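You operate a simulated robot arm through the tools that you are given. There is no shell and no other tool. Be economical: measure what you need, move in short steps, check, and stop when the job is done.

You run a simulated two-armed robot. Do the job below in one go: nothing can be reset, and whatever is moved stays where it is left.

Task
On the top of the green bench, fold the cloth in half, so that its two short edges meet.

The check looks at the end state, three seconds after you hand in, the way a careful person would. Anything else that was tipped, shoved, dropped, spilled or broken makes it a failure. Flat cloth is picked up by pressing the open fingertips on it (5 to 10 N) and closing them slowly along it; thin cloth reads only 2 to 8 mm in the jaws.

Robot
Two 6-joint arms with two-finger grippers on one trunk, on a base that drives. Base frame: it is fixed to the floor where the robot stands at the start and does not move with it; the origin is under the middle of the robot, x ahead of it, y to its left, z up; the surface under the hand at the start is at about z = 0.85. Readings come in m, degrees, newtons and seconds.
The left shoulder is at the start at [0.06, 0.143, 0.875], the right one opposite. With the tool pointing down near the work surface each hand reaches from about 0.28 to 0.7 m from the robot's upright axis, wherever it stands, measured 20 degrees to its own side. Places, roughly: top of the green bench [0.8, 0.5, 0.8]. Payload 2.45 kg a hand.
Tool frame (each hand has its own): the origin (TCP) lies between the finger pads and is the grasp point; the fingertips stand 0.026 m ahead of it; z points along the fingers, y is the line along which they close. Largest opening 0.096 m; the body of the gripper starts 0.069 m behind the TCP.
Orientation is told as [roll, pitch, yaw] about the base's x, y, z axes, in that order, counted from this pose: with the fingers straight down and closing along the base's y, the tool's x points along the base's -x, its y along +y and its z along -z.

Tools
- The arms move only by the tool servo_tool. It takes "left_moves", "right_moves" or both (then of equal length, played together; a hand with none holds still); each is a list of rows, each a list of 2 entries, a list of its own where there are three numbers: the shift along the tool's x, y, z in m, then the turn, a rotation vector about the tool's x, y, z in degrees. In form: [[[tx, ty, tz], [wx, wy, wz]], ...]. A call has 1 to 10 rows; each row shifts and turns the commanded pose from where the row before left it, along the tool's axes as they then stand. "left_claw" and "right_claw" are, for a hand that has rows, the opening, from 0 (shut) to 1 (fully open), set as the call begins (left out, the last holds). Each row takes 0.2 s and may step no farther than 0.05 m and 8.6 degrees from the row before; otherwise, or with a gripper value out of range, the whole call is refused. Where a pose cannot be reached the arm comes as near as it can. A force on the tool above 40 N (or 10 N above the force at the start of the call, whichever is more), or a blocked arm, ends the call early, and 0.2 s more pass. Each finger halts on what it meets, pressing with about 23 N; the grip force reading is that of the motor and also rises with nothing between the fingers. The clock runs only during rows and for 0.2 s after the last one: add rows that do not move to give the fingers time. It gives the time, the measured TCP pose, the force on the tool (base axes), the opening and the grip force at its end, in the units of the frame above (readings bear some noise), with the torque about the TCP (base axes, N m) and any sound that the robot's microphone picked up.
- Cameras (640 x 400 px; columns grow to the right, rows downward): "scene" is now at [0.1278, 0.0073, 1.4675]; the picture's right is [0.09, -1.00, 0.00], its down [-0.85, -0.08, -0.52] and it looks along [0.52, 0.05, -0.85] (base axes); focal length 264 px, centre (320, 200). "left" rides on the left gripper at [0.081, -0.003, -0.098] in its tool frame; the picture's right is [0.04, 1.00, 0.00], its down [-0.73, 0.03, -0.68] and it looks along [-0.68, 0.03, 0.73] (tool axes); focal length 256 px, centre (320, 200). "right" rides on the right gripper at [0.082, 0.003, -0.098] in its tool frame; the picture's right is [-0.04, 1.00, 0.00], its down [-0.73, -0.03, -0.68] and it looks along [-0.68, -0.03, 0.73] (tool axes); focal length 256 px, centre (320, 200). There is no depth. A picture from a camera that has moved, and an enlarged one, comes with that camera's place and axes in the base frame and with its lens.
- snapshot(camera): a new picture of that camera. No time passes.
- lift_body(by): slides the trunk up (or, below 0, down) by that many m; the arms and the scene camera ride with it, the base frame stays. It gives what a move gives, with no picture.
- roll_base(legs): drives the robot by 1 to 6 legs, each [ahead, turn to the left] in m and degrees, along the robot's own axes; the way and the turn of a leg run together, so that a leg with both is an arc; at most 1.5 m and 180 degrees a leg. The arms and the cameras ride along, it lands a little off, and it stops where it bumps. It gives what a move gives.
- aim_head(pan, tilt): turns the head with the scene camera to pan (to the left, within 86 degrees either way) and tilt (down, from -29 to 69), counted from straight ahead of the robot. It gives what a move gives.
- enlarge(camera, box): a new picture of the part [left, top, right, bottom] of that camera's present view, enlarged. No time passes.
- close_job(): hands the job in; it is judged then, once.

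Go step by step. Nothing tells you exact positions but the pictures and the camera data: compare them with the known pose of the tool, close in by small moves and look again before you grip or let go. The budget is 120 turns and 100 pictures, counting those below and the enlarged ones. Unless the task says otherwise, let go and move clear before handing in, and close with one line.

The tools are called after "Request:" as a command line: name --argument value ..., lists and objects as JSON in quotes. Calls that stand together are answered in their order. servo_tool: Moves the arms, as the interface text tells. Its arguments: {"type":"object","properties":{"left_moves":{"type":"array"},"left_claw":{"type":"number"},"right_moves":{"type":"array"},"right_claw":{"type":"number"}},"required":[]} The other tools are called the same way: lift_body (by) slides the trunk up or down; roll_base (legs) drives the base; aim_head (pan, tilt) turns the head that bears the scene camera; snapshot (camera) takes a picture; enlarge (camera, box) takes an enlarged picture of a part of a camera's view; close_job () hands the job in.

At the start:

```text
time: 0.0
left_tcp_pos: [0.3521, 0.3626, 0.9904]
left_tcp_rot: [0.0, 0.0, -0.1]
left_wrist_force: [0.2, -0.5, -0.8]
left_ft_torque: [0.02, 0.02, -0.01]
left_finger_gap: 0.0959
left_grasp_force: 0.0
right_tcp_pos: [0.3716, 0.0008, 1.0135]
right_tcp_rot: [0.0, 0.1, -0.1]
right_wrist_force: [0.2, 0.8, -0.6]
right_ft_torque: [-0.03, 0.0, 0.0]
right_finger_gap: 0.0961
right_grasp_force: 0.1
trunk travel left (down, up): [-0.5, 0.09]
robot x, y, heading: [0.0011, -0.0004, -0.1]
head pan, tilt: [5.3, 58.4]
```

scene: 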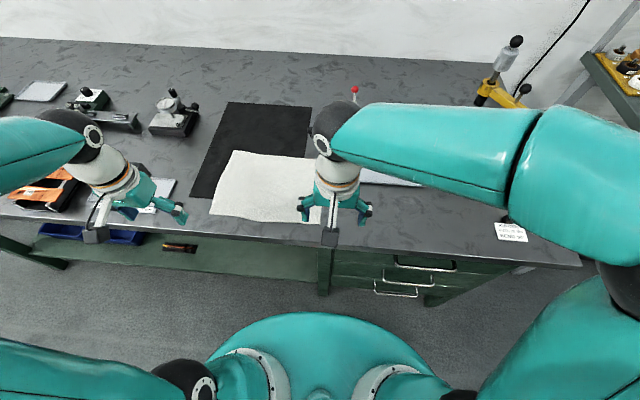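
right: 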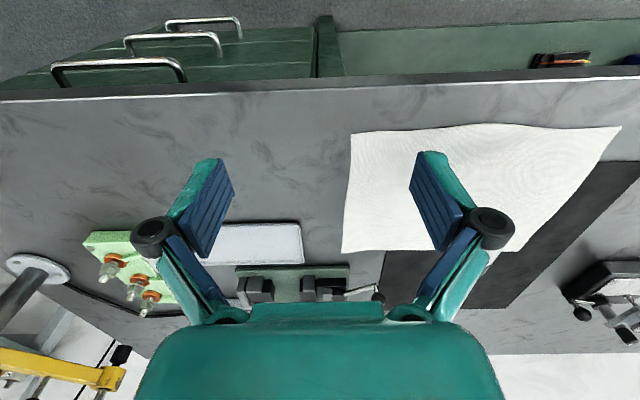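
left: 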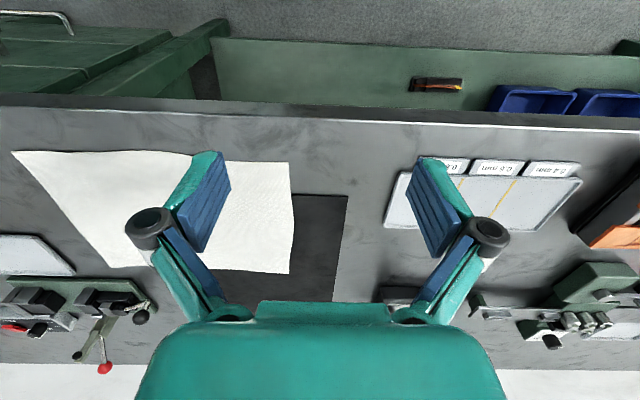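

The white cloth lies at about x 0.44–0.67, y 0.03–0.33, with its short edges running along x at y≈0.33 and y≈0.03. I'll look closely at its edges and neighbours first.

Request:
enlarge --camera "right" --box '[180, 100, 640, 387]'

Request:
enlarge --camera "left" --box '[0, 100, 460, 387]'

Request:
enlarge --camera "scene" --box '[0, 60, 450, 341]'

```text
1.39 times, centred on (410, 244) of right
camera zoom: at [0.2893, 0.0059, 1.1118], right [0.04, 1.0, 0.0], down [0.73, -0.03, 0.68], along [0.68, -0.03, -0.73], focal length 356 px, centre (195, 140)
```

zoom: 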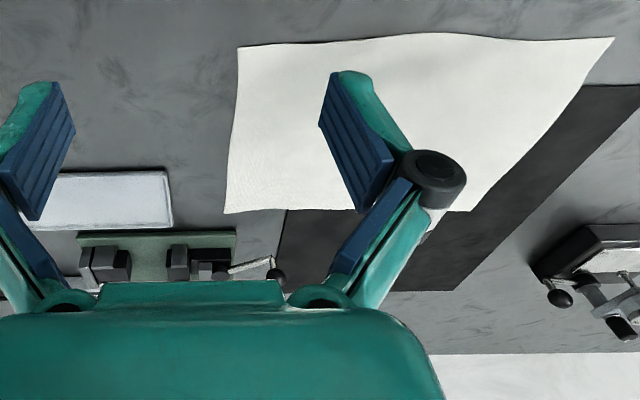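

```text
1.39 times, centred on (230, 244) of left
camera zoom: at [0.2704, 0.359, 1.0866], right [-0.04, 1.0, 0.0], down [0.73, 0.03, 0.68], along [0.68, 0.03, -0.73], focal length 356 px, centre (445, 140)
```

zoom: 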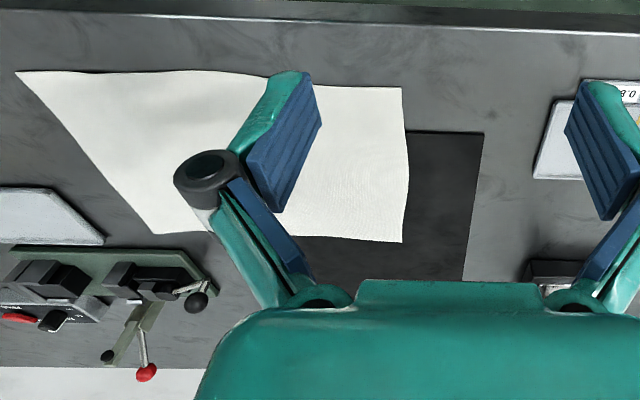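

```text
1.42 times, centred on (225, 200) of scene
camera zoom: at [0.1278, 0.0073, 1.4675], right [0.09, -1.0, 0.0], down [-0.85, -0.08, -0.52], along [0.52, 0.05, -0.85], focal length 375 px, centre (455, 199)
```

zoom: 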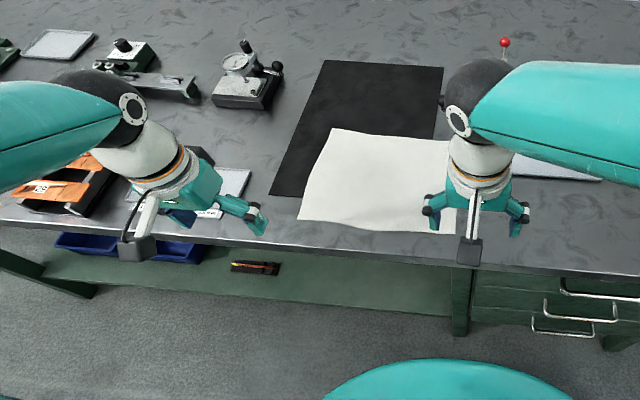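

The space around the cloth is clear: the only thing nearby is a low press beyond the far right corner (its base starts at x≈0.70). I'll drive forward 5 cm so that the left hand can reach the far left corner.

Request:
roll_base --legs '[[0.05, 0]]'

```text
time: 0.9
left_tcp_pos: [0.4051, 0.363, 0.9889]
left_tcp_rot: [0.0, 0.2, 0.1]
left_wrist_force: [1.3, -0.8, -0.1]
left_ft_torque: [-0.03, 0.03, -0.03]
left_finger_gap: 0.096
left_grasp_force: 0.1
right_tcp_pos: [0.4253, 0.0027, 1.0117]
right_tcp_rot: [0.0, 0.3, 0.0]
right_wrist_force: [0.7, 0.4, -0.5]
right_ft_torque: [0.03, 0.04, 0.03]
right_finger_gap: 0.096
right_grasp_force: 0.0
trunk travel left (down, up): [-0.5, 0.09]
robot x, y, heading: [0.0517, -0.0033, 0.2]
head pan, tilt: [5.3, 58.4]
```

The base moved without a bump. Now the left hand goes above the far left corner, held high.

Request:
servo_tool --left_moves '[[[-0.04, -0.007, 0], [0, 0, 0]], [[-0.04, -0.007, 0], [0, 0, 0]], [[-0.04, -0.007, 0], [0, 0, 0]], [[-0.04, -0.007, 0], [0, 0, 0]], [[-0.04, -0.007, 0], [0, 0, 0]], [[-0.04, -0.008, 0], [0, 0, 0]], [[0, 0, 0.03], [0, 0, 0]], [[0, 0, 0], [0, 0, 0]]]' --left_claw 0.31

Request:
snapshot --camera "left"

Request:
snapshot --camera "scene"

```text
time: 2.7
left_tcp_pos: [0.6423, 0.3214, 0.9622]
left_tcp_rot: [0.0, 0.0, 0.1]
left_wrist_force: [0.2, 0.2, -0.4]
left_ft_torque: [0.02, 0.0, 0.0]
left_finger_gap: 0.0295
left_grasp_force: 0.1
right_tcp_pos: [0.4231, 0.0011, 1.0149]
right_tcp_rot: [0.0, 0.1, 0.0]
right_wrist_force: [0.8, 0.4, 0.7]
right_ft_torque: [0.01, 0.0, 0.03]
right_finger_gap: 0.0961
right_grasp_force: 0.0
trunk travel left (down, up): [-0.5, 0.09]
robot x, y, heading: [0.053, 0.0, 0.1]
head pan, tilt: [5.3, 58.4]
```

```text
93 pictures are left
camera left: at [0.5622, 0.317, 1.0592], right [-0.04, 1.0, 0.0], down [0.73, 0.03, 0.68], along [0.68, 0.03, -0.74], focal length 256 px, centre (320, 200)
```

left: 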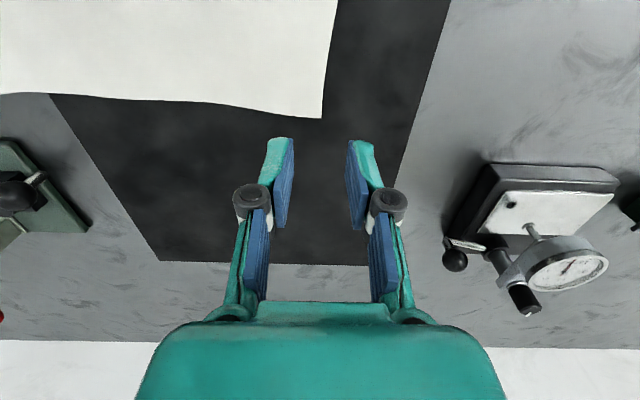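

```text
92 pictures are left
camera scene: at [0.1804, 0.0072, 1.4674], right [0.09, -1.0, 0.0], down [-0.85, -0.08, -0.52], along [0.52, 0.05, -0.85], focal length 264 px, centre (320, 200)
```

scene: 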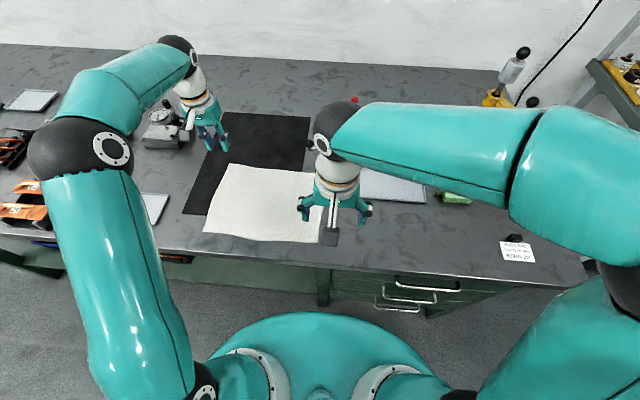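

The left hand is over the far left corner, at about (0.658, 0.323). Next the right hand goes above the near left corner, at about (0.437, 0.331), still high.

Request:
servo_tool --right_moves '[[[0, 0.045, 0], [0, 0, 0]], [[0, 0.045, 0], [0, 0, 0]], [[0, 0.045, 0], [0, 0, 0]], [[0, 0.045, 0], [0, 0, 0]], [[0, 0.045, 0], [0, 0, 0]], [[-0.017, 0.045, 0.0], [0, 0, 0]], [[-0.017, 0.0465, 0.025], [0, 0, 0]], [[0, 0, 0.02], [0, 0, 0]], [[0, 0, 0], [0, 0, 0]]]' --right_claw 0.22

Request:
snapshot --camera "right"

Request:
snapshot --camera "left"

Request:
snapshot --camera "scene"

```text
refused: row 7 steps farther than a row can; nothing moved
```

```text
91 pictures are left
camera right: at [0.3417, 0.006, 1.1125], right [0.04, 1.0, 0.0], down [0.73, -0.03, 0.68], along [0.68, -0.03, -0.73], focal length 256 px, centre (320, 200)
```

right: 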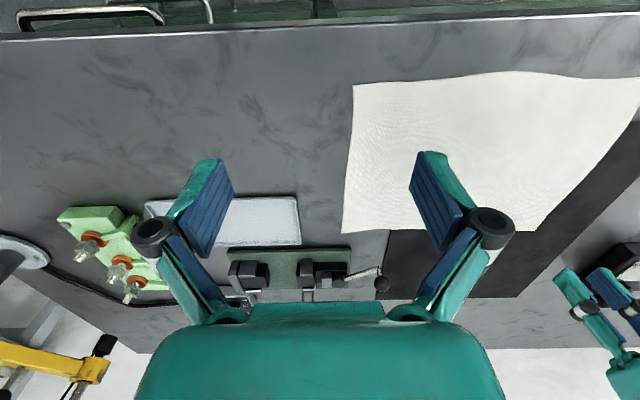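

```text
90 pictures are left
camera left: at [0.5622, 0.317, 1.0592], right [-0.04, 1.0, 0.0], down [0.73, 0.03, 0.68], along [0.68, 0.03, -0.74], focal length 256 px, centre (320, 200)
```

left: 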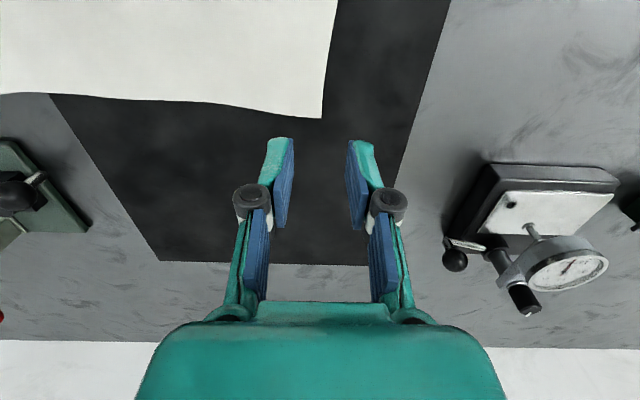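

```text
89 pictures are left
camera scene: at [0.1804, 0.0072, 1.4674], right [0.09, -1.0, 0.0], down [-0.85, -0.08, -0.52], along [0.52, 0.05, -0.85], focal length 264 px, centre (320, 200)
```

scene: 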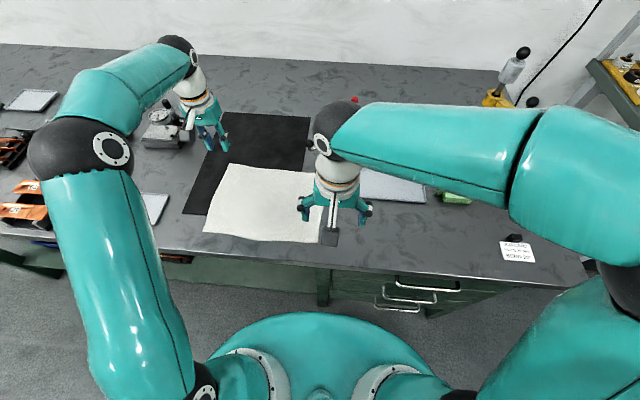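

That call was refused because one row was too long, and nothing moved. I'll resend it with shorter rows.

Request:
servo_tool --right_moves '[[[0, 0.045, 0], [0, 0, 0]], [[0, 0.045, 0], [0, 0, 0]], [[0, 0.045, 0], [0, 0, 0]], [[0, 0.045, 0], [0, 0, 0]], [[0, 0.045, 0], [0, 0, 0]], [[-0.017, 0.045, 0.0], [0, 0, 0]], [[-0.017, 0.04, 0.02], [0, 0, 0]], [[0, 0.0065, 0.03], [0, 0, 0]], [[0, 0, 0], [0, 0, 0]]]' --right_claw 0.22

Request:
snapshot --camera "right"

Request:
snapshot --camera "scene"

```text
time: 3.8
left_tcp_pos: [0.6437, 0.3207, 0.9628]
left_tcp_rot: [0.0, 0.1, 0.0]
left_wrist_force: [-1.5, -0.7, 0.2]
left_ft_torque: [0.01, 0.03, 0.01]
left_finger_gap: 0.0299
left_grasp_force: 0.0
right_tcp_pos: [0.471, 0.1379, 1.1066]
right_tcp_rot: [10.1, -4.4, -8.5]
right_wrist_force: [0.7, -0.5, 0.4]
right_ft_torque: [0.04, -0.02, -0.01]
right_finger_gap: 0.0211
right_grasp_force: 0.1
trunk travel left (down, up): [-0.5, 0.09]
robot x, y, heading: [0.0489, 0.0002, 0.2]
head pan, tilt: [5.3, 58.4]
stopped in row 5 (right hand): the arm was blocked; the commanded pose is now the measured one
```

```text
88 pictures are left
camera right: at [0.3804, 0.138, 1.1973], right [0.17, 0.97, 0.18], down [0.65, -0.25, 0.72], along [0.74, -0.01, -0.67], focal length 256 px, centre (320, 200)
```

right: 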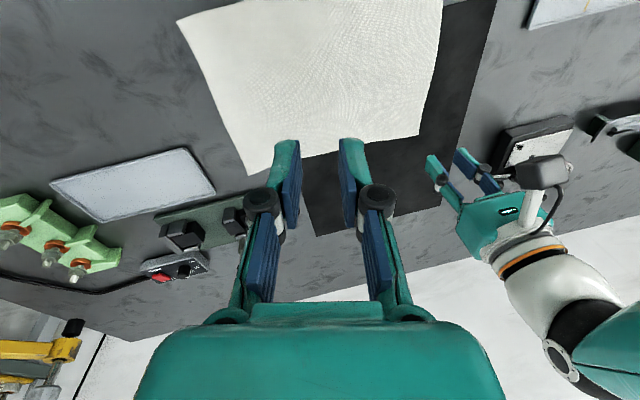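

```text
87 pictures are left
camera scene: at [0.1802, 0.0071, 1.4675], right [0.09, -1.0, 0.0], down [-0.85, -0.08, -0.52], along [0.52, 0.05, -0.85], focal length 264 px, centre (320, 200)
```

scene: 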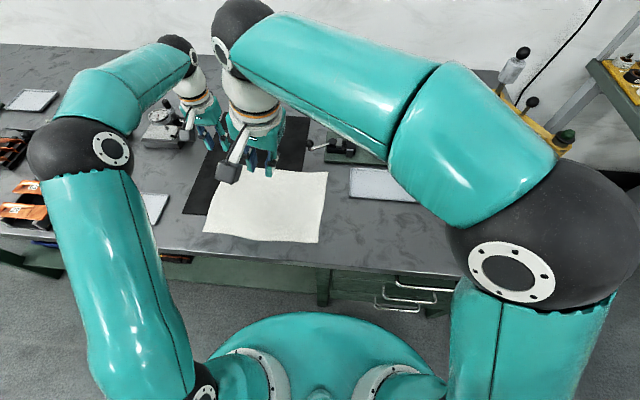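

The right arm cannot cross that far to the left, so I'll fold one corner at a time with the left arm, which reaches both sides. First the right arm goes back toward its start.

Request:
servo_tool --right_moves '[[[0, -0.04, 0], [0, 0, 0]], [[0, -0.04, 0], [5, 2.2, -4.2]], [[0.01, -0.04, 0], [5, 2.2, -4.2]], [[0.02, -0.04, 0], [0, 0, 0]], [[0.02, -0.04, 0], [0, 0, 0]], [[0, -0.04, 0], [0, 0, 0]], [[0, -0.03, 0], [0, 0, 0]], [[0, 0, 0], [0, 0, 0]]]'

Request:
snapshot --camera "scene"

```text
time: 5.6
left_tcp_pos: [0.6435, 0.3225, 0.9631]
left_tcp_rot: [0.0, 0.0, 0.0]
left_wrist_force: [-1.0, -0.1, -0.2]
left_ft_torque: [-0.03, 0.02, -0.02]
left_finger_gap: 0.0297
left_grasp_force: 0.1
right_tcp_pos: [0.4085, -0.1262, 1.09]
right_tcp_rot: [-0.5, -0.7, 0.6]
right_wrist_force: [0.3, 0.2, -0.1]
right_ft_torque: [-0.03, 0.02, 0.02]
right_finger_gap: 0.0211
right_grasp_force: 0.0
trunk travel left (down, up): [-0.5, 0.09]
robot x, y, heading: [0.0549, -0.0023, -0.1]
head pan, tilt: [5.3, 58.4]
```

```text
86 pictures are left
camera scene: at [0.1803, 0.0077, 1.4674], right [0.09, -1.0, 0.0], down [-0.85, -0.08, -0.52], along [0.52, 0.05, -0.85], focal length 264 px, centre (320, 200)
```

scene: 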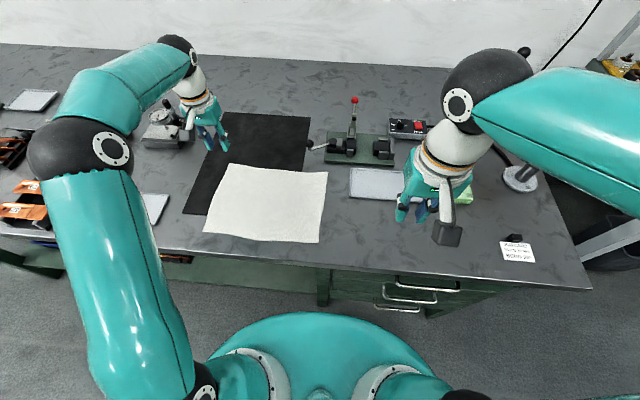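

The right arm is clear. I'll lower the left hand close above the far left corner and check it before pressing.

Request:
servo_tool --left_moves '[[[0.002, -0.01, 0.03], [0, 0, 0]], [[0, 0, 0.03], [0, 0, 0]], [[0, 0, 0], [0, 0, 0]]]' --left_claw 0.24

Request:
snapshot --camera "left"

Request:
enlarge --camera "scene" --box '[170, 90, 330, 190]'

```text
time: 6.4
left_tcp_pos: [0.6386, 0.3106, 0.9031]
left_tcp_rot: [0.0, 0.0, -0.1]
left_wrist_force: [-0.2, -0.5, 1.1]
left_ft_torque: [0.04, 0.0, -0.01]
left_finger_gap: 0.023
left_grasp_force: 0.0
right_tcp_pos: [0.4073, -0.1251, 1.0895]
right_tcp_rot: [-0.5, -0.7, 0.5]
right_wrist_force: [0.3, -0.1, -0.6]
right_ft_torque: [0.01, -0.01, 0.01]
right_finger_gap: 0.0211
right_grasp_force: 0.0
trunk travel left (down, up): [-0.5, 0.09]
robot x, y, heading: [0.0508, 0.0009, 0.1]
head pan, tilt: [5.3, 58.4]
```

```text
85 pictures are left
camera left: at [0.5565, 0.3068, 0.9989], right [-0.04, 1.0, 0.0], down [0.73, 0.03, 0.68], along [0.68, 0.03, -0.73], focal length 256 px, centre (320, 200)
```

left: 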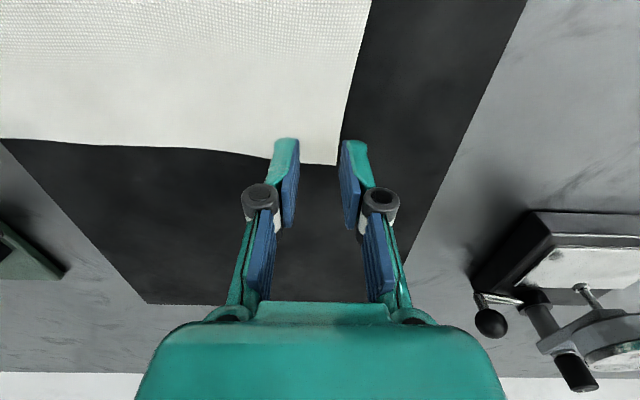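

```text
4.00 times, centred on (250, 140) of scene
camera zoom: at [0.1798, 0.0072, 1.4675], right [0.09, -1.0, 0.0], down [-0.85, -0.08, -0.52], along [0.52, 0.05, -0.85], focal length 1054 px, centre (600, 440)
```

zoom: 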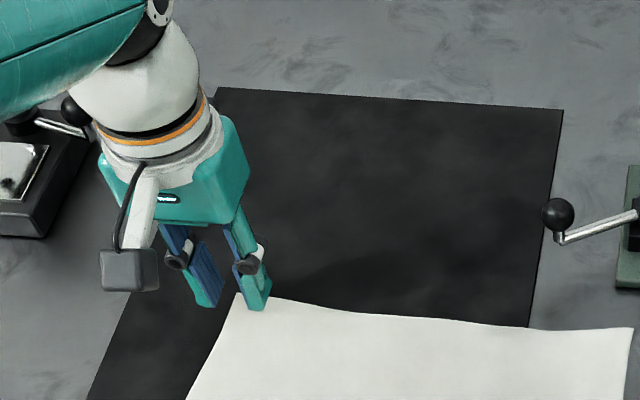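

The far left corner is at (0.660, 0.323), and the outer finger stands right on the edge. Now I lower to contact in small steps.

Request:
servo_tool --left_moves '[[[-0.002, -0.001, 0.012], [0, 0, 0]], [[0, 0, 0.007], [0, 0, 0]], [[0, 0, 0.003], [0, 0, 0]], [[0, 0, 0.002], [0, 0, 0]], [[0, 0, 0], [0, 0, 0]]]'

```text
time: 7.6
left_tcp_pos: [0.6425, 0.3089, 0.8807]
left_tcp_rot: [0.1, 0.0, 0.0]
left_wrist_force: [-1.4, -0.8, 5.0]
left_ft_torque: [-0.11, 0.04, -0.03]
left_finger_gap: 0.0237
left_grasp_force: 0.7
right_tcp_pos: [0.4069, -0.1268, 1.0905]
right_tcp_rot: [-0.5, -0.8, 0.5]
right_wrist_force: [0.0, 0.1, 0.1]
right_ft_torque: [0.04, -0.02, 0.0]
right_finger_gap: 0.0207
right_grasp_force: 0.1
trunk travel left (down, up): [-0.5, 0.09]
robot x, y, heading: [0.054, 0.0001, -0.1]
head pan, tilt: [5.3, 58.4]
```

Contact at 5 N. I'll press slightly more and close in steps.

Request:
servo_tool --left_moves '[[[0, 0, 0.001], [0, 0, 0]]]' --left_claw 0.18

Request:
servo_tool --left_moves '[[[0, 0, 0], [0, 0, 0]]]' --left_claw 0.13

Request:
servo_tool --left_moves '[[[0, 0, 0], [0, 0, 0]]]' --left_claw 0.08

Request:
servo_tool --left_moves '[[[0, 0, 0], [0, 0, 0]], [[0, 0, 0], [0, 0, 0]]]' --left_claw 0.0

Request:
snapshot --camera "left"

```text
time: 8.0
left_tcp_pos: [0.6426, 0.3112, 0.8803]
left_tcp_rot: [0.0, -0.1, 0.0]
left_wrist_force: [-0.3, -1.1, 12.8]
left_ft_torque: [-0.21, -0.04, 0.0]
left_finger_gap: 0.0174
left_grasp_force: 0.0
right_tcp_pos: [0.4067, -0.1272, 1.0902]
right_tcp_rot: [-0.5, -0.7, 0.5]
right_wrist_force: [-0.5, 0.4, 0.3]
right_ft_torque: [0.02, 0.0, -0.02]
right_finger_gap: 0.021
right_grasp_force: 0.0
trunk travel left (down, up): [-0.5, 0.09]
robot x, y, heading: [0.052, -0.0004, 0.0]
head pan, tilt: [5.3, 58.4]
```

```text
time: 8.4
left_tcp_pos: [0.6417, 0.3102, 0.8806]
left_tcp_rot: [0.0, -0.2, -0.1]
left_wrist_force: [1.1, -3.8, 17.9]
left_ft_torque: [-0.33, -0.09, -0.01]
left_finger_gap: 0.0139
left_grasp_force: 1.3
right_tcp_pos: [0.4062, -0.1275, 1.091]
right_tcp_rot: [-0.5, -0.9, 0.5]
right_wrist_force: [0.3, -0.3, 0.0]
right_ft_torque: [0.01, 0.02, 0.0]
right_finger_gap: 0.021
right_grasp_force: 0.0
trunk travel left (down, up): [-0.5, 0.09]
robot x, y, heading: [0.0521, 0.0006, 0.0]
head pan, tilt: [5.3, 58.4]
```

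```text
time: 8.8
left_tcp_pos: [0.6417, 0.3077, 0.879]
left_tcp_rot: [-0.1, -0.2, -0.2]
left_wrist_force: [1.3, -11.0, 15.9]
left_ft_torque: [-0.39, -0.09, 0.01]
left_finger_gap: 0.0052
left_grasp_force: 7.6
right_tcp_pos: [0.4061, -0.1267, 1.0899]
right_tcp_rot: [-0.5, -0.8, 0.5]
right_wrist_force: [0.1, 0.1, 0.5]
right_ft_torque: [-0.02, -0.02, -0.01]
right_finger_gap: 0.0209
right_grasp_force: 0.1
trunk travel left (down, up): [-0.5, 0.09]
robot x, y, heading: [0.051, -0.0007, 0.4]
head pan, tilt: [5.3, 58.4]
```

```text
time: 9.4
left_tcp_pos: [0.642, 0.3094, 0.8787]
left_tcp_rot: [0.1, -0.2, -0.2]
left_wrist_force: [1.9, -7.8, 16.3]
left_ft_torque: [-0.2, -0.19, 0.01]
left_finger_gap: 0.0019
left_grasp_force: 21.7
right_tcp_pos: [0.4081, -0.1274, 1.0898]
right_tcp_rot: [-0.5, -0.8, 0.5]
right_wrist_force: [0.0, 0.0, -0.6]
right_ft_torque: [-0.02, 0.02, 0.03]
right_finger_gap: 0.0214
right_grasp_force: 0.1
trunk travel left (down, up): [-0.5, 0.09]
robot x, y, heading: [0.0569, 0.0003, -0.0]
head pan, tilt: [5.3, 58.4]
```

```text
83 pictures are left
camera left: at [0.56, 0.3054, 0.9761], right [-0.04, 1.0, 0.0], down [0.73, 0.03, 0.68], along [0.68, 0.03, -0.73], focal length 256 px, centre (320, 200)
```

left: 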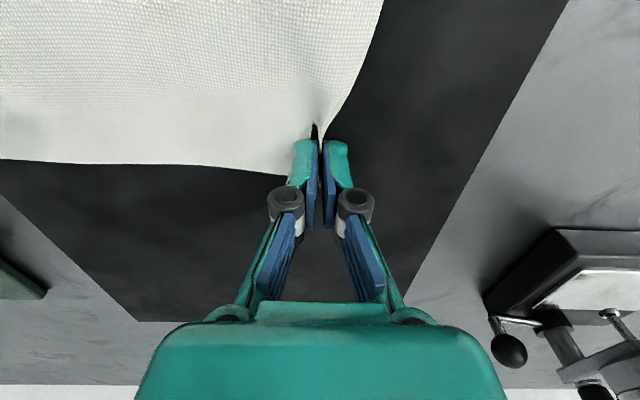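

The gap reads 2 mm, with a bit of cloth drawn up between the pads. I'll lift a little to test the grip.

Request:
servo_tool --left_moves '[[[0, 0, -0.01], [0, 0, 0]], [[0, -0.01, -0.02], [0, 0, 0]], [[0, -0.01, -0.02], [0, 0, 0]], [[0, 0, 0], [0, 0, 0]]]'

Request:
snapshot --camera "left"

Request:
enlarge --camera "scene" --box '[170, 90, 370, 250]'

```text
time: 10.4
left_tcp_pos: [0.6438, 0.2887, 0.9273]
left_tcp_rot: [0.0, 0.1, -0.1]
left_wrist_force: [0.6, 0.3, -0.5]
left_ft_torque: [0.11, 0.02, -0.03]
left_finger_gap: 0.0023
left_grasp_force: 20.5
right_tcp_pos: [0.408, -0.1254, 1.0904]
right_tcp_rot: [-0.5, -0.6, 0.6]
right_wrist_force: [1.4, 0.4, -0.4]
right_ft_torque: [-0.02, 0.0, 0.01]
right_finger_gap: 0.0211
right_grasp_force: 0.1
trunk travel left (down, up): [-0.5, 0.09]
robot x, y, heading: [0.0527, -0.0006, 0.0]
head pan, tilt: [5.3, 58.4]
```

```text
82 pictures are left
camera left: at [0.5623, 0.2858, 1.0227], right [-0.04, 1.0, 0.0], down [0.73, 0.03, 0.68], along [0.68, 0.03, -0.74], focal length 256 px, centre (320, 200)
```

left: 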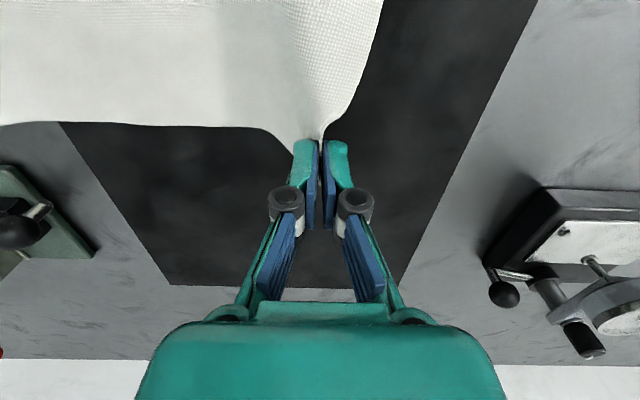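

```text
2.50 times, centred on (270, 170) of scene
camera zoom: at [0.1801, 0.0076, 1.4674], right [0.09, -1.0, 0.0], down [-0.85, -0.08, -0.52], along [0.52, 0.05, -0.85], focal length 659 px, centre (445, 275)
```

zoom: 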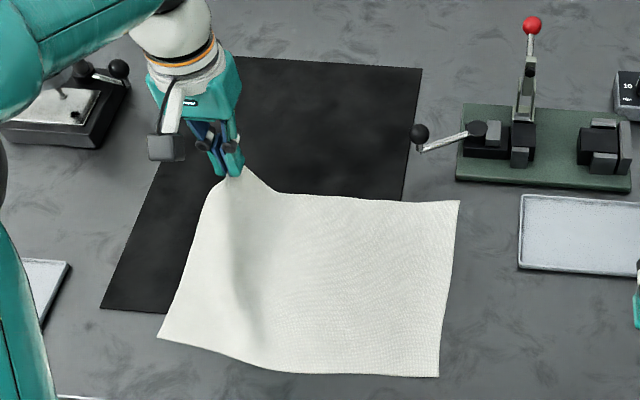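

The grip works. But cloth pulled by one corner would drag the other one, so a two-handed fold is cleaner, and for that the robot should stand centred on the cloth. I'll lay the corner back and let go.

Request:
servo_tool --left_moves '[[[0, 0.01, 0.02], [0, 0, 0]], [[0, 0.01, 0.018], [0, 0, 0]], [[0, 0.002, 0.006], [0, 0, 0]], [[0, 0, 0], [0, 0, 0]]]'

Request:
servo_tool --left_moves '[[[0, 0, 0], [0, 0, 0]], [[0, 0, 0], [0, 0, 0]], [[0, 0, -0.02], [0, 0, 0]], [[0, 0, -0.04], [0, 0, 0]], [[0, 0, -0.04], [0, 0, 0]]]' --left_claw 0.4

Request:
snapshot --camera "left"

```text
time: 11.4
left_tcp_pos: [0.6433, 0.3136, 0.8839]
left_tcp_rot: [0.0, 0.1, 0.0]
left_wrist_force: [-1.3, 0.1, -0.3]
left_ft_torque: [-0.06, 0.03, 0.0]
left_finger_gap: 0.0037
left_grasp_force: 22.8
right_tcp_pos: [0.4081, -0.1258, 1.0897]
right_tcp_rot: [-0.6, -0.8, 0.5]
right_wrist_force: [0.1, -0.8, -1.1]
right_ft_torque: [-0.02, 0.01, 0.05]
right_finger_gap: 0.0211
right_grasp_force: 0.1
trunk travel left (down, up): [-0.5, 0.09]
robot x, y, heading: [0.0545, -0.0011, 0.0]
head pan, tilt: [5.3, 58.4]
```

```text
time: 12.6
left_tcp_pos: [0.6433, 0.3125, 0.987]
left_tcp_rot: [-0.1, 0.0, -0.1]
left_wrist_force: [-0.4, -0.8, 0.3]
left_ft_torque: [0.03, -0.02, 0.0]
left_finger_gap: 0.0382
left_grasp_force: 0.1
right_tcp_pos: [0.407, -0.126, 1.0896]
right_tcp_rot: [-0.5, -0.7, 0.6]
right_wrist_force: [-0.8, 0.1, -0.5]
right_ft_torque: [-0.01, -0.03, -0.01]
right_finger_gap: 0.0212
right_grasp_force: 0.1
trunk travel left (down, up): [-0.5, 0.09]
robot x, y, heading: [0.0491, 0.003, 0.4]
head pan, tilt: [5.3, 58.4]
```

```text
80 pictures are left
camera left: at [0.5622, 0.3085, 1.083], right [-0.04, 1.0, 0.0], down [0.73, 0.03, 0.68], along [0.68, 0.03, -0.73], focal length 256 px, centre (320, 200)
```

left: 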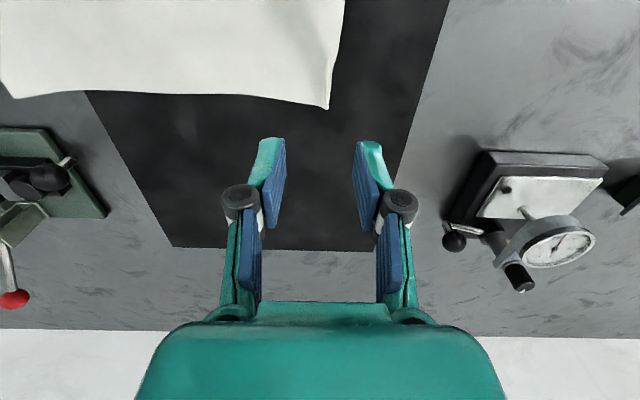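

The corner is flat again. I'll tuck the left arm back and up, then check the room around me before repositioning.

Request:
servo_tool --left_moves '[[[0.03, 0.005, -0.03], [0, 0, 0]], [[0.04, 0.005, -0.02], [0, 0, 0]], [[0.04, 0.005, -0.02], [0, 0, 0]], [[0.045, 0.005, 0], [0, 0, 0]], [[0.045, 0.0, 0], [0, 0, 0]], [[0.045, 0, 0], [0, 0, 0]], [[0, 0, 0], [0, 0, 0]]]'

Request:
aim_head --pan 80 --tilt 35

Request:
snapshot --camera "scene"

Request:
aim_head --pan -80 --tilt 35

Request:
snapshot --camera "scene"

```text
time: 14.2
left_tcp_pos: [0.3957, 0.335, 1.0513]
left_tcp_rot: [0.0, 0.1, -0.1]
left_wrist_force: [-0.1, -0.8, -0.1]
left_ft_torque: [0.0, 0.03, -0.04]
left_finger_gap: 0.0385
left_grasp_force: 0.0
right_tcp_pos: [0.4074, -0.1256, 1.0897]
right_tcp_rot: [-0.6, -0.7, 0.4]
right_wrist_force: [-0.4, 0.5, 0.3]
right_ft_torque: [0.0, 0.03, 0.02]
right_finger_gap: 0.021
right_grasp_force: 0.1
trunk travel left (down, up): [-0.5, 0.09]
robot x, y, heading: [0.0515, -0.0028, 0.1]
head pan, tilt: [5.3, 58.4]
```

```text
time: 15.7
left_tcp_pos: [0.3951, 0.3352, 1.052]
left_tcp_rot: [0.1, 0.0, -0.2]
left_wrist_force: [-0.7, -0.1, 0.8]
left_ft_torque: [-0.02, 0.0, -0.02]
left_finger_gap: 0.0384
left_grasp_force: 0.1
right_tcp_pos: [0.4085, -0.1259, 1.0897]
right_tcp_rot: [-0.5, -0.7, 0.5]
right_wrist_force: [0.6, 0.6, -0.1]
right_ft_torque: [-0.01, -0.01, -0.02]
right_finger_gap: 0.0212
right_grasp_force: 0.1
trunk travel left (down, up): [-0.5, 0.09]
robot x, y, heading: [0.0495, 0.0055, 0.2]
head pan, tilt: [80.0, 35.0]
```

```text
79 pictures are left
camera scene: at [0.1268, 0.0877, 1.4999], right [0.98, -0.17, 0.0], down [-0.1, -0.57, -0.82], along [0.14, 0.81, -0.57], focal length 264 px, centre (320, 200)
```

scene: 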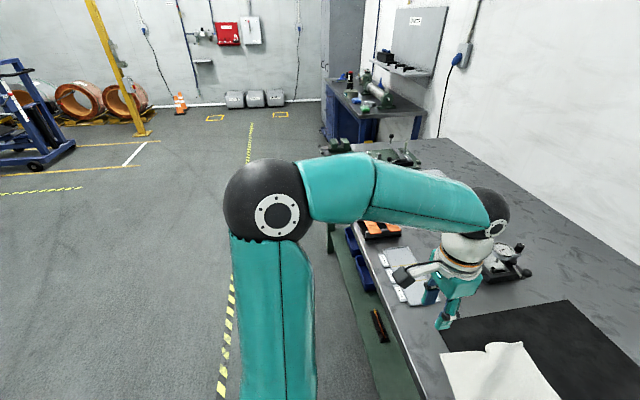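

```text
time: 18.2
left_tcp_pos: [0.3943, 0.3343, 1.0528]
left_tcp_rot: [0.0, 0.0, 0.0]
left_wrist_force: [-0.2, -0.5, 0.6]
left_ft_torque: [0.04, -0.02, 0.01]
left_finger_gap: 0.0385
left_grasp_force: 0.0
right_tcp_pos: [0.4079, -0.1263, 1.0907]
right_tcp_rot: [-0.5, -0.7, 0.5]
right_wrist_force: [0.2, 0.0, -0.4]
right_ft_torque: [0.04, 0.01, 0.0]
right_finger_gap: 0.021
right_grasp_force: 0.1
trunk travel left (down, up): [-0.5, 0.09]
robot x, y, heading: [0.0527, 0.0, 0.0]
head pan, tilt: [-80.0, 35.0]
```

```text
78 pictures are left
camera scene: at [0.127, -0.0857, 1.4999], right [-0.98, -0.18, 0.0], down [-0.1, 0.56, -0.82], along [0.14, -0.81, -0.57], focal length 264 px, centre (320, 200)
```

scene: 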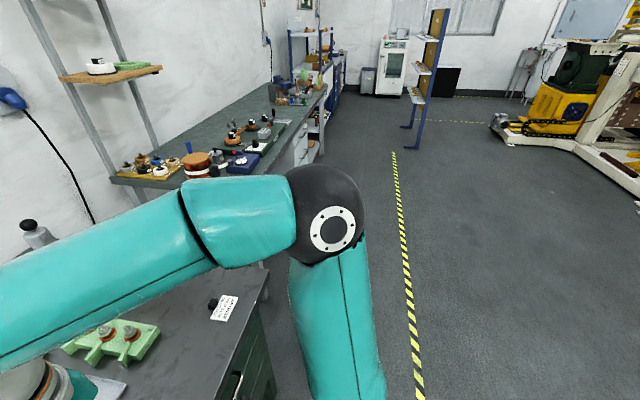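

The floor around me is free. I'll shift sideways to y≈0.22 by turning, backing up, turning back and driving forward.

Request:
roll_base --legs '[[0, -28], [-0.47, 0], [0, 28], [0.38, 0]]'

Request:
aim_head --pan 0 --tilt 58

Request:
snapshot --camera "scene"

```text
time: 26.2
left_tcp_pos: [0.3706, 0.5511, 1.0529]
left_tcp_rot: [0.1, 0.1, -1.1]
left_wrist_force: [0.5, 1.1, 0.0]
left_ft_torque: [0.01, 0.04, -0.04]
left_finger_gap: 0.0383
left_grasp_force: 0.0
right_tcp_pos: [0.375, 0.0901, 1.0892]
right_tcp_rot: [-0.5, -0.6, -0.4]
right_wrist_force: [-0.4, -0.5, 0.0]
right_ft_torque: [0.01, 0.03, -0.01]
right_finger_gap: 0.0211
right_grasp_force: 0.0
trunk travel left (down, up): [-0.5, 0.09]
robot x, y, heading: [0.0222, 0.2245, -0.9]
head pan, tilt: [-80.0, 35.0]
```

```text
time: 27.8
left_tcp_pos: [0.3705, 0.5505, 1.0513]
left_tcp_rot: [0.0, 0.0, -1.1]
left_wrist_force: [-0.3, -0.1, -0.1]
left_ft_torque: [0.02, 0.01, 0.03]
left_finger_gap: 0.0383
left_grasp_force: 0.0
right_tcp_pos: [0.3737, 0.0907, 1.0899]
right_tcp_rot: [-0.5, -0.7, -0.5]
right_wrist_force: [0.4, 1.1, 0.5]
right_ft_torque: [-0.02, 0.02, 0.01]
right_finger_gap: 0.021
right_grasp_force: 0.0
trunk travel left (down, up): [-0.5, 0.09]
robot x, y, heading: [0.0214, 0.2225, -0.8]
head pan, tilt: [0.0, 58.0]
```

```text
77 pictures are left
camera scene: at [0.1492, 0.2209, 1.468], right [-0.02, -1.0, 0.0], down [-0.85, 0.01, -0.53], along [0.53, -0.01, -0.85], focal length 264 px, centre (320, 200)
```

scene: 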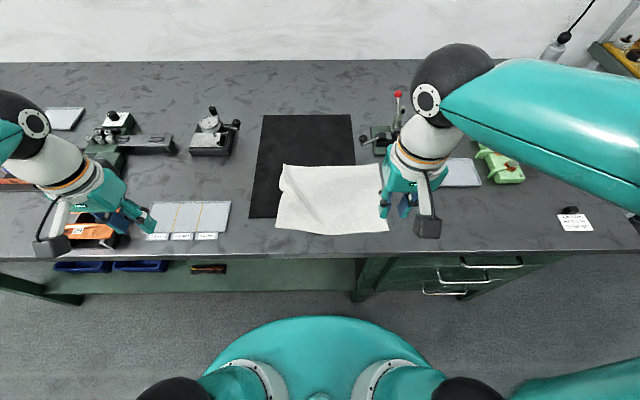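

I'm now at y≈0.22 and centred. I'll drive 5 cm closer, then move the right hand slowly toward the near left corner while the left hand stays out of the way.

Request:
roll_base --legs '[[0.045, 0.9]]'

Request:
servo_tool --right_moves '[[[0, 0.023, 0.012], [0, 0, 0]], [[0, 0.023, 0.012], [0, 0, 0]], [[0, 0.023, 0.012], [0, 0, 0]], [[0, 0.023, 0.012], [0, 0, 0]], [[0, 0.023, 0.012], [0, 0, 0]], [[-0.008, 0.023, 0.012], [0, 0, 0]], [[-0.008, 0.023, 0.012], [0, 0, 0]], [[-0.008, 0.023, 0.012], [0, 0, 0]], [[-0.008, 0.023, 0.012], [0, 0, 0]], [[0, 0, 0], [0, 0, 0]]]'

Request:
snapshot --camera "scene"

```text
time: 28.7
left_tcp_pos: [0.4101, 0.5564, 1.0512]
left_tcp_rot: [-0.1, 0.2, -0.1]
left_wrist_force: [0.4, -0.2, -1.5]
left_ft_torque: [-0.02, 0.08, -0.01]
left_finger_gap: 0.0384
left_grasp_force: 0.0
right_tcp_pos: [0.4222, 0.095, 1.0892]
right_tcp_rot: [-0.5, -0.5, 0.4]
right_wrist_force: [2.0, 0.7, -0.1]
right_ft_torque: [0.01, 0.13, -0.03]
right_finger_gap: 0.021
right_grasp_force: 0.1
trunk travel left (down, up): [-0.5, 0.09]
robot x, y, heading: [0.0665, 0.2255, 0.1]
head pan, tilt: [0.0, 58.0]
```

```text
time: 30.9
left_tcp_pos: [0.4072, 0.5559, 1.0533]
left_tcp_rot: [0.0, 0.1, -0.2]
left_wrist_force: [-0.5, 0.1, 0.7]
left_ft_torque: [0.01, -0.01, 0.01]
left_finger_gap: 0.0384
left_grasp_force: 0.0
right_tcp_pos: [0.449, 0.3035, 0.9808]
right_tcp_rot: [-0.5, -0.6, 0.4]
right_wrist_force: [-0.4, 0.2, -0.1]
right_ft_torque: [0.01, -0.03, -0.02]
right_finger_gap: 0.0212
right_grasp_force: 0.1
trunk travel left (down, up): [-0.5, 0.09]
robot x, y, heading: [0.0658, 0.2186, 0.2]
head pan, tilt: [0.0, 58.0]
```

```text
76 pictures are left
camera scene: at [0.1923, 0.2217, 1.468], right [0.0, -1.0, 0.0], down [-0.85, 0.0, -0.53], along [0.53, 0.0, -0.85], focal length 264 px, centre (320, 200)
```

scene: 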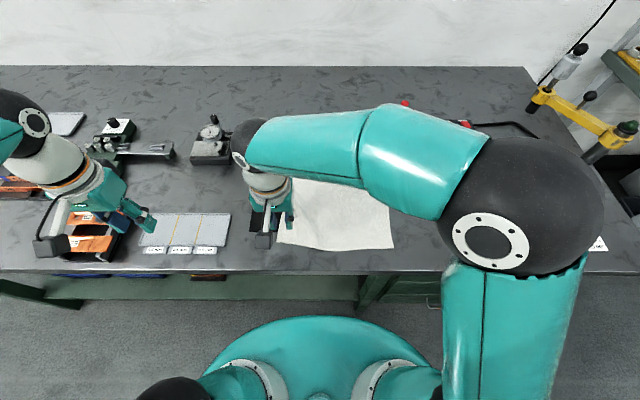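

The right hand reaches fine from here. Now the left hand goes above the far left corner.

Request:
servo_tool --left_moves '[[[-0.03, -0.02, 0], [0, 0, 0]], [[-0.03, -0.02, 0], [0, 0, 0]], [[-0.03, -0.02, 0], [0, 0, 0]], [[-0.03, -0.025, 0], [0, 0, 0]], [[-0.03, -0.035, 0], [0, 0, 0]], [[-0.03, -0.035, 0.01], [0, 0, 0]], [[-0.028, -0.035, 0.02], [0, 0, 0]], [[-0.024, -0.035, 0.02], [0, 0, 0]], [[0, -0.025, 0.02], [0, 0, 0]], [[0, 0, 0], [0, 0, 0]]]' --left_claw 0.24

Request:
snapshot --camera "scene"

Request:
snapshot --camera "left"

Request:
snapshot --camera "right"

```text
time: 33.1
left_tcp_pos: [0.6386, 0.3042, 0.9797]
left_tcp_rot: [-0.1, 0.0, -0.2]
left_wrist_force: [-0.1, -0.4, 0.4]
left_ft_torque: [0.01, 0.05, 0.01]
left_finger_gap: 0.0231
left_grasp_force: 0.0
right_tcp_pos: [0.4495, 0.3028, 0.9809]
right_tcp_rot: [-0.5, -0.7, 0.3]
right_wrist_force: [0.8, -0.4, 1.0]
right_ft_torque: [0.05, 0.01, 0.01]
right_finger_gap: 0.0213
right_grasp_force: 0.0
trunk travel left (down, up): [-0.5, 0.09]
robot x, y, heading: [0.0667, 0.2176, 0.2]
head pan, tilt: [0.0, 58.0]
```

```text
75 pictures are left
camera scene: at [0.1931, 0.2222, 1.4679], right [0.0, -1.0, 0.0], down [-0.85, 0.0, -0.53], along [0.53, 0.0, -0.85], focal length 264 px, centre (320, 200)
```

scene: 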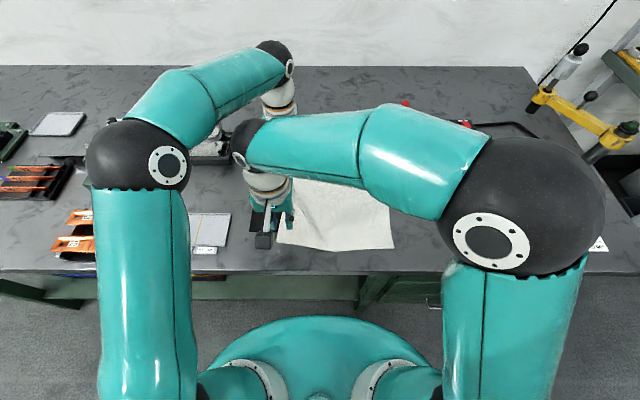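

```text
74 pictures are left
camera left: at [0.558, 0.3008, 1.0772], right [-0.04, 1.0, 0.0], down [0.73, 0.03, 0.68], along [0.68, 0.02, -0.74], focal length 256 px, centre (320, 200)
```

left: 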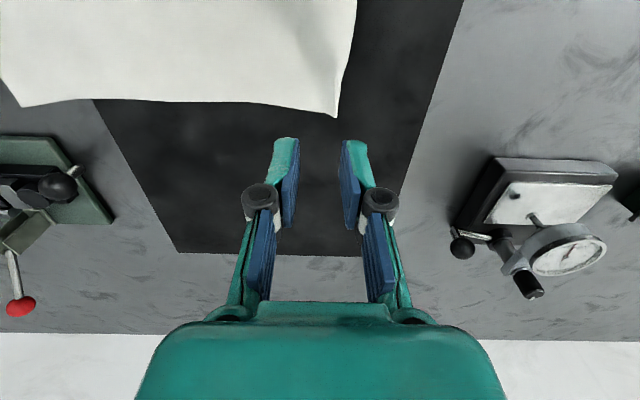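

```text
73 pictures are left
camera right: at [0.3663, 0.3078, 1.0779], right [0.03, 1.0, -0.01], down [0.73, -0.02, 0.69], along [0.69, -0.03, -0.73], focal length 256 px, centre (320, 200)
```

right: 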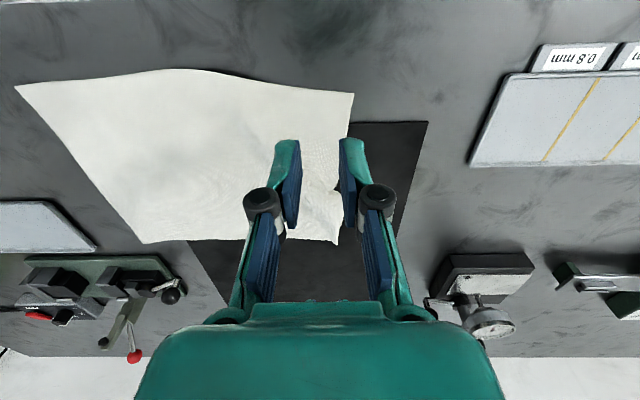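

Both arms fit together. The near left corner is at (0.452, 0.330) and the far left at (0.661, 0.321). I'll lower both hands to just above the edge.

Request:
servo_tool --left_moves '[[[-0.002, 0.004, 0.03], [0, 0, 0]], [[0, 0, 0.03], [0, 0, 0]], [[0, 0, 0.02], [0, 0, 0]], [[0, 0, 0], [0, 0, 0]]]' --right_moves '[[[-0.0225, 0.012, 0.03], [0, 0, 0]], [[0, 0, 0.03], [0, 0, 0]], [[0, 0, 0.02], [0, 0, 0]], [[0, 0, 0], [0, 0, 0]]]' --left_claw 0.24 --right_claw 0.24

Request:
snapshot --camera "left"

Request:
snapshot --camera "right"

```text
time: 34.1
left_tcp_pos: [0.6427, 0.309, 0.9006]
left_tcp_rot: [0.0, 0.2, -0.2]
left_wrist_force: [0.0, -0.1, -0.1]
left_ft_torque: [-0.03, -0.01, 0.0]
left_finger_gap: 0.0233
left_grasp_force: 0.2
right_tcp_pos: [0.4764, 0.312, 0.9006]
right_tcp_rot: [-0.6, -0.7, 0.5]
right_wrist_force: [0.1, 0.3, -0.1]
right_ft_torque: [-0.02, -0.02, -0.01]
right_finger_gap: 0.0228
right_grasp_force: 0.1
trunk travel left (down, up): [-0.5, 0.09]
robot x, y, heading: [0.0647, 0.2222, -0.1]
head pan, tilt: [0.0, 58.0]
```

```text
72 pictures are left
camera left: at [0.5608, 0.3048, 0.9986], right [-0.04, 1.0, 0.0], down [0.73, 0.03, 0.68], along [0.68, 0.02, -0.73], focal length 256 px, centre (320, 200)
```

left: 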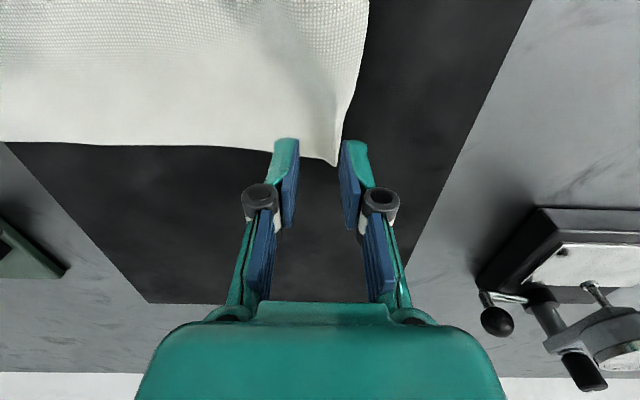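

```text
71 pictures are left
camera right: at [0.393, 0.3168, 0.9981], right [0.03, 1.0, -0.01], down [0.73, -0.02, 0.69], along [0.69, -0.03, -0.73], focal length 256 px, centre (320, 200)
```

right: 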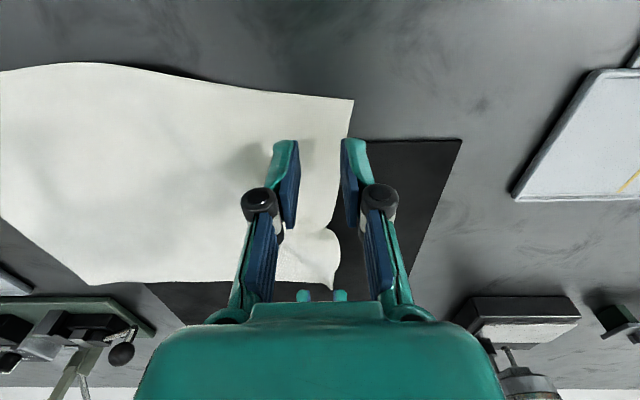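

Edge at the left hand is y≈0.321, and at the right hand y≈0.330. I'll fine-tune both and press down together.

Request:
servo_tool --left_moves '[[[0, -0.002, 0.01], [0, 0, 0]], [[0, 0, 0.006], [0, 0, 0]], [[0, 0, 0.003], [0, 0, 0]], [[0, 0, 0.0015], [0, 0, 0]], [[0, 0, 0], [0, 0, 0]]]' --right_moves '[[[0.004, 0.003, 0.01], [0, 0, 0]], [[0, 0, 0.006], [0, 0, 0]], [[0, 0, 0.003], [0, 0, 0]], [[0, 0, 0.0015], [0, 0, 0]], [[0, 0, 0], [0, 0, 0]]]'

```text
time: 35.3
left_tcp_pos: [0.641, 0.3062, 0.8809]
left_tcp_rot: [0.0, 0.0, -0.3]
left_wrist_force: [-0.7, -0.2, 0.0]
left_ft_torque: [0.04, 0.01, 0.0]
left_finger_gap: 0.0231
left_grasp_force: 0.0
right_tcp_pos: [0.4712, 0.3153, 0.8803]
right_tcp_rot: [-0.4, -0.7, 0.4]
right_wrist_force: [0.0, -0.3, 0.5]
right_ft_torque: [0.01, -0.06, 0.02]
right_finger_gap: 0.0231
right_grasp_force: 0.2
trunk travel left (down, up): [-0.5, 0.09]
robot x, y, heading: [0.0663, 0.2212, 0.1]
head pan, tilt: [0.0, 58.0]
```

Request:
servo_tool --left_moves '[[[0, 0, 0.0015], [0, 0, 0]], [[0, 0, 0], [0, 0, 0]]]' --right_moves '[[[0, 0, 0.0015], [0, 0, 0]], [[0, 0, 0], [0, 0, 0]]]'

```text
time: 35.9
left_tcp_pos: [0.642, 0.3064, 0.8799]
left_tcp_rot: [0.0, 0.1, -0.2]
left_wrist_force: [-1.3, -0.3, 6.9]
left_ft_torque: [0.0, 0.02, 0.06]
left_finger_gap: 0.023
left_grasp_force: 0.1
right_tcp_pos: [0.4705, 0.3156, 0.8804]
right_tcp_rot: [-0.5, -0.7, 0.4]
right_wrist_force: [0.6, 0.6, 1.1]
right_ft_torque: [0.01, -0.05, -0.02]
right_finger_gap: 0.0234
right_grasp_force: 0.4
trunk travel left (down, up): [-0.5, 0.09]
robot x, y, heading: [0.0669, 0.2164, 0.3]
head pan, tilt: [0.0, 58.0]
```

The left hand presses at 7 N; the right is just touching. I'll press the right hand a bit more.

Request:
servo_tool --right_moves '[[[0, 0, 0.0015], [0, 0, 0]], [[0, 0, 0], [0, 0, 0]]]'

```text
time: 36.5
left_tcp_pos: [0.6413, 0.3062, 0.8803]
left_tcp_rot: [0.0, 0.1, -0.2]
left_wrist_force: [2.3, 0.0, 3.0]
left_ft_torque: [0.04, -0.04, -0.02]
left_finger_gap: 0.0232
left_grasp_force: 0.0
right_tcp_pos: [0.4717, 0.3167, 0.8794]
right_tcp_rot: [-0.4, -0.9, 0.3]
right_wrist_force: [-2.8, -0.8, 21.3]
right_ft_torque: [-0.26, -0.14, 0.01]
right_finger_gap: 0.0234
right_grasp_force: 4.5
trunk travel left (down, up): [-0.5, 0.09]
robot x, y, heading: [0.0633, 0.2186, -0.2]
head pan, tilt: [0.0, 58.0]
```

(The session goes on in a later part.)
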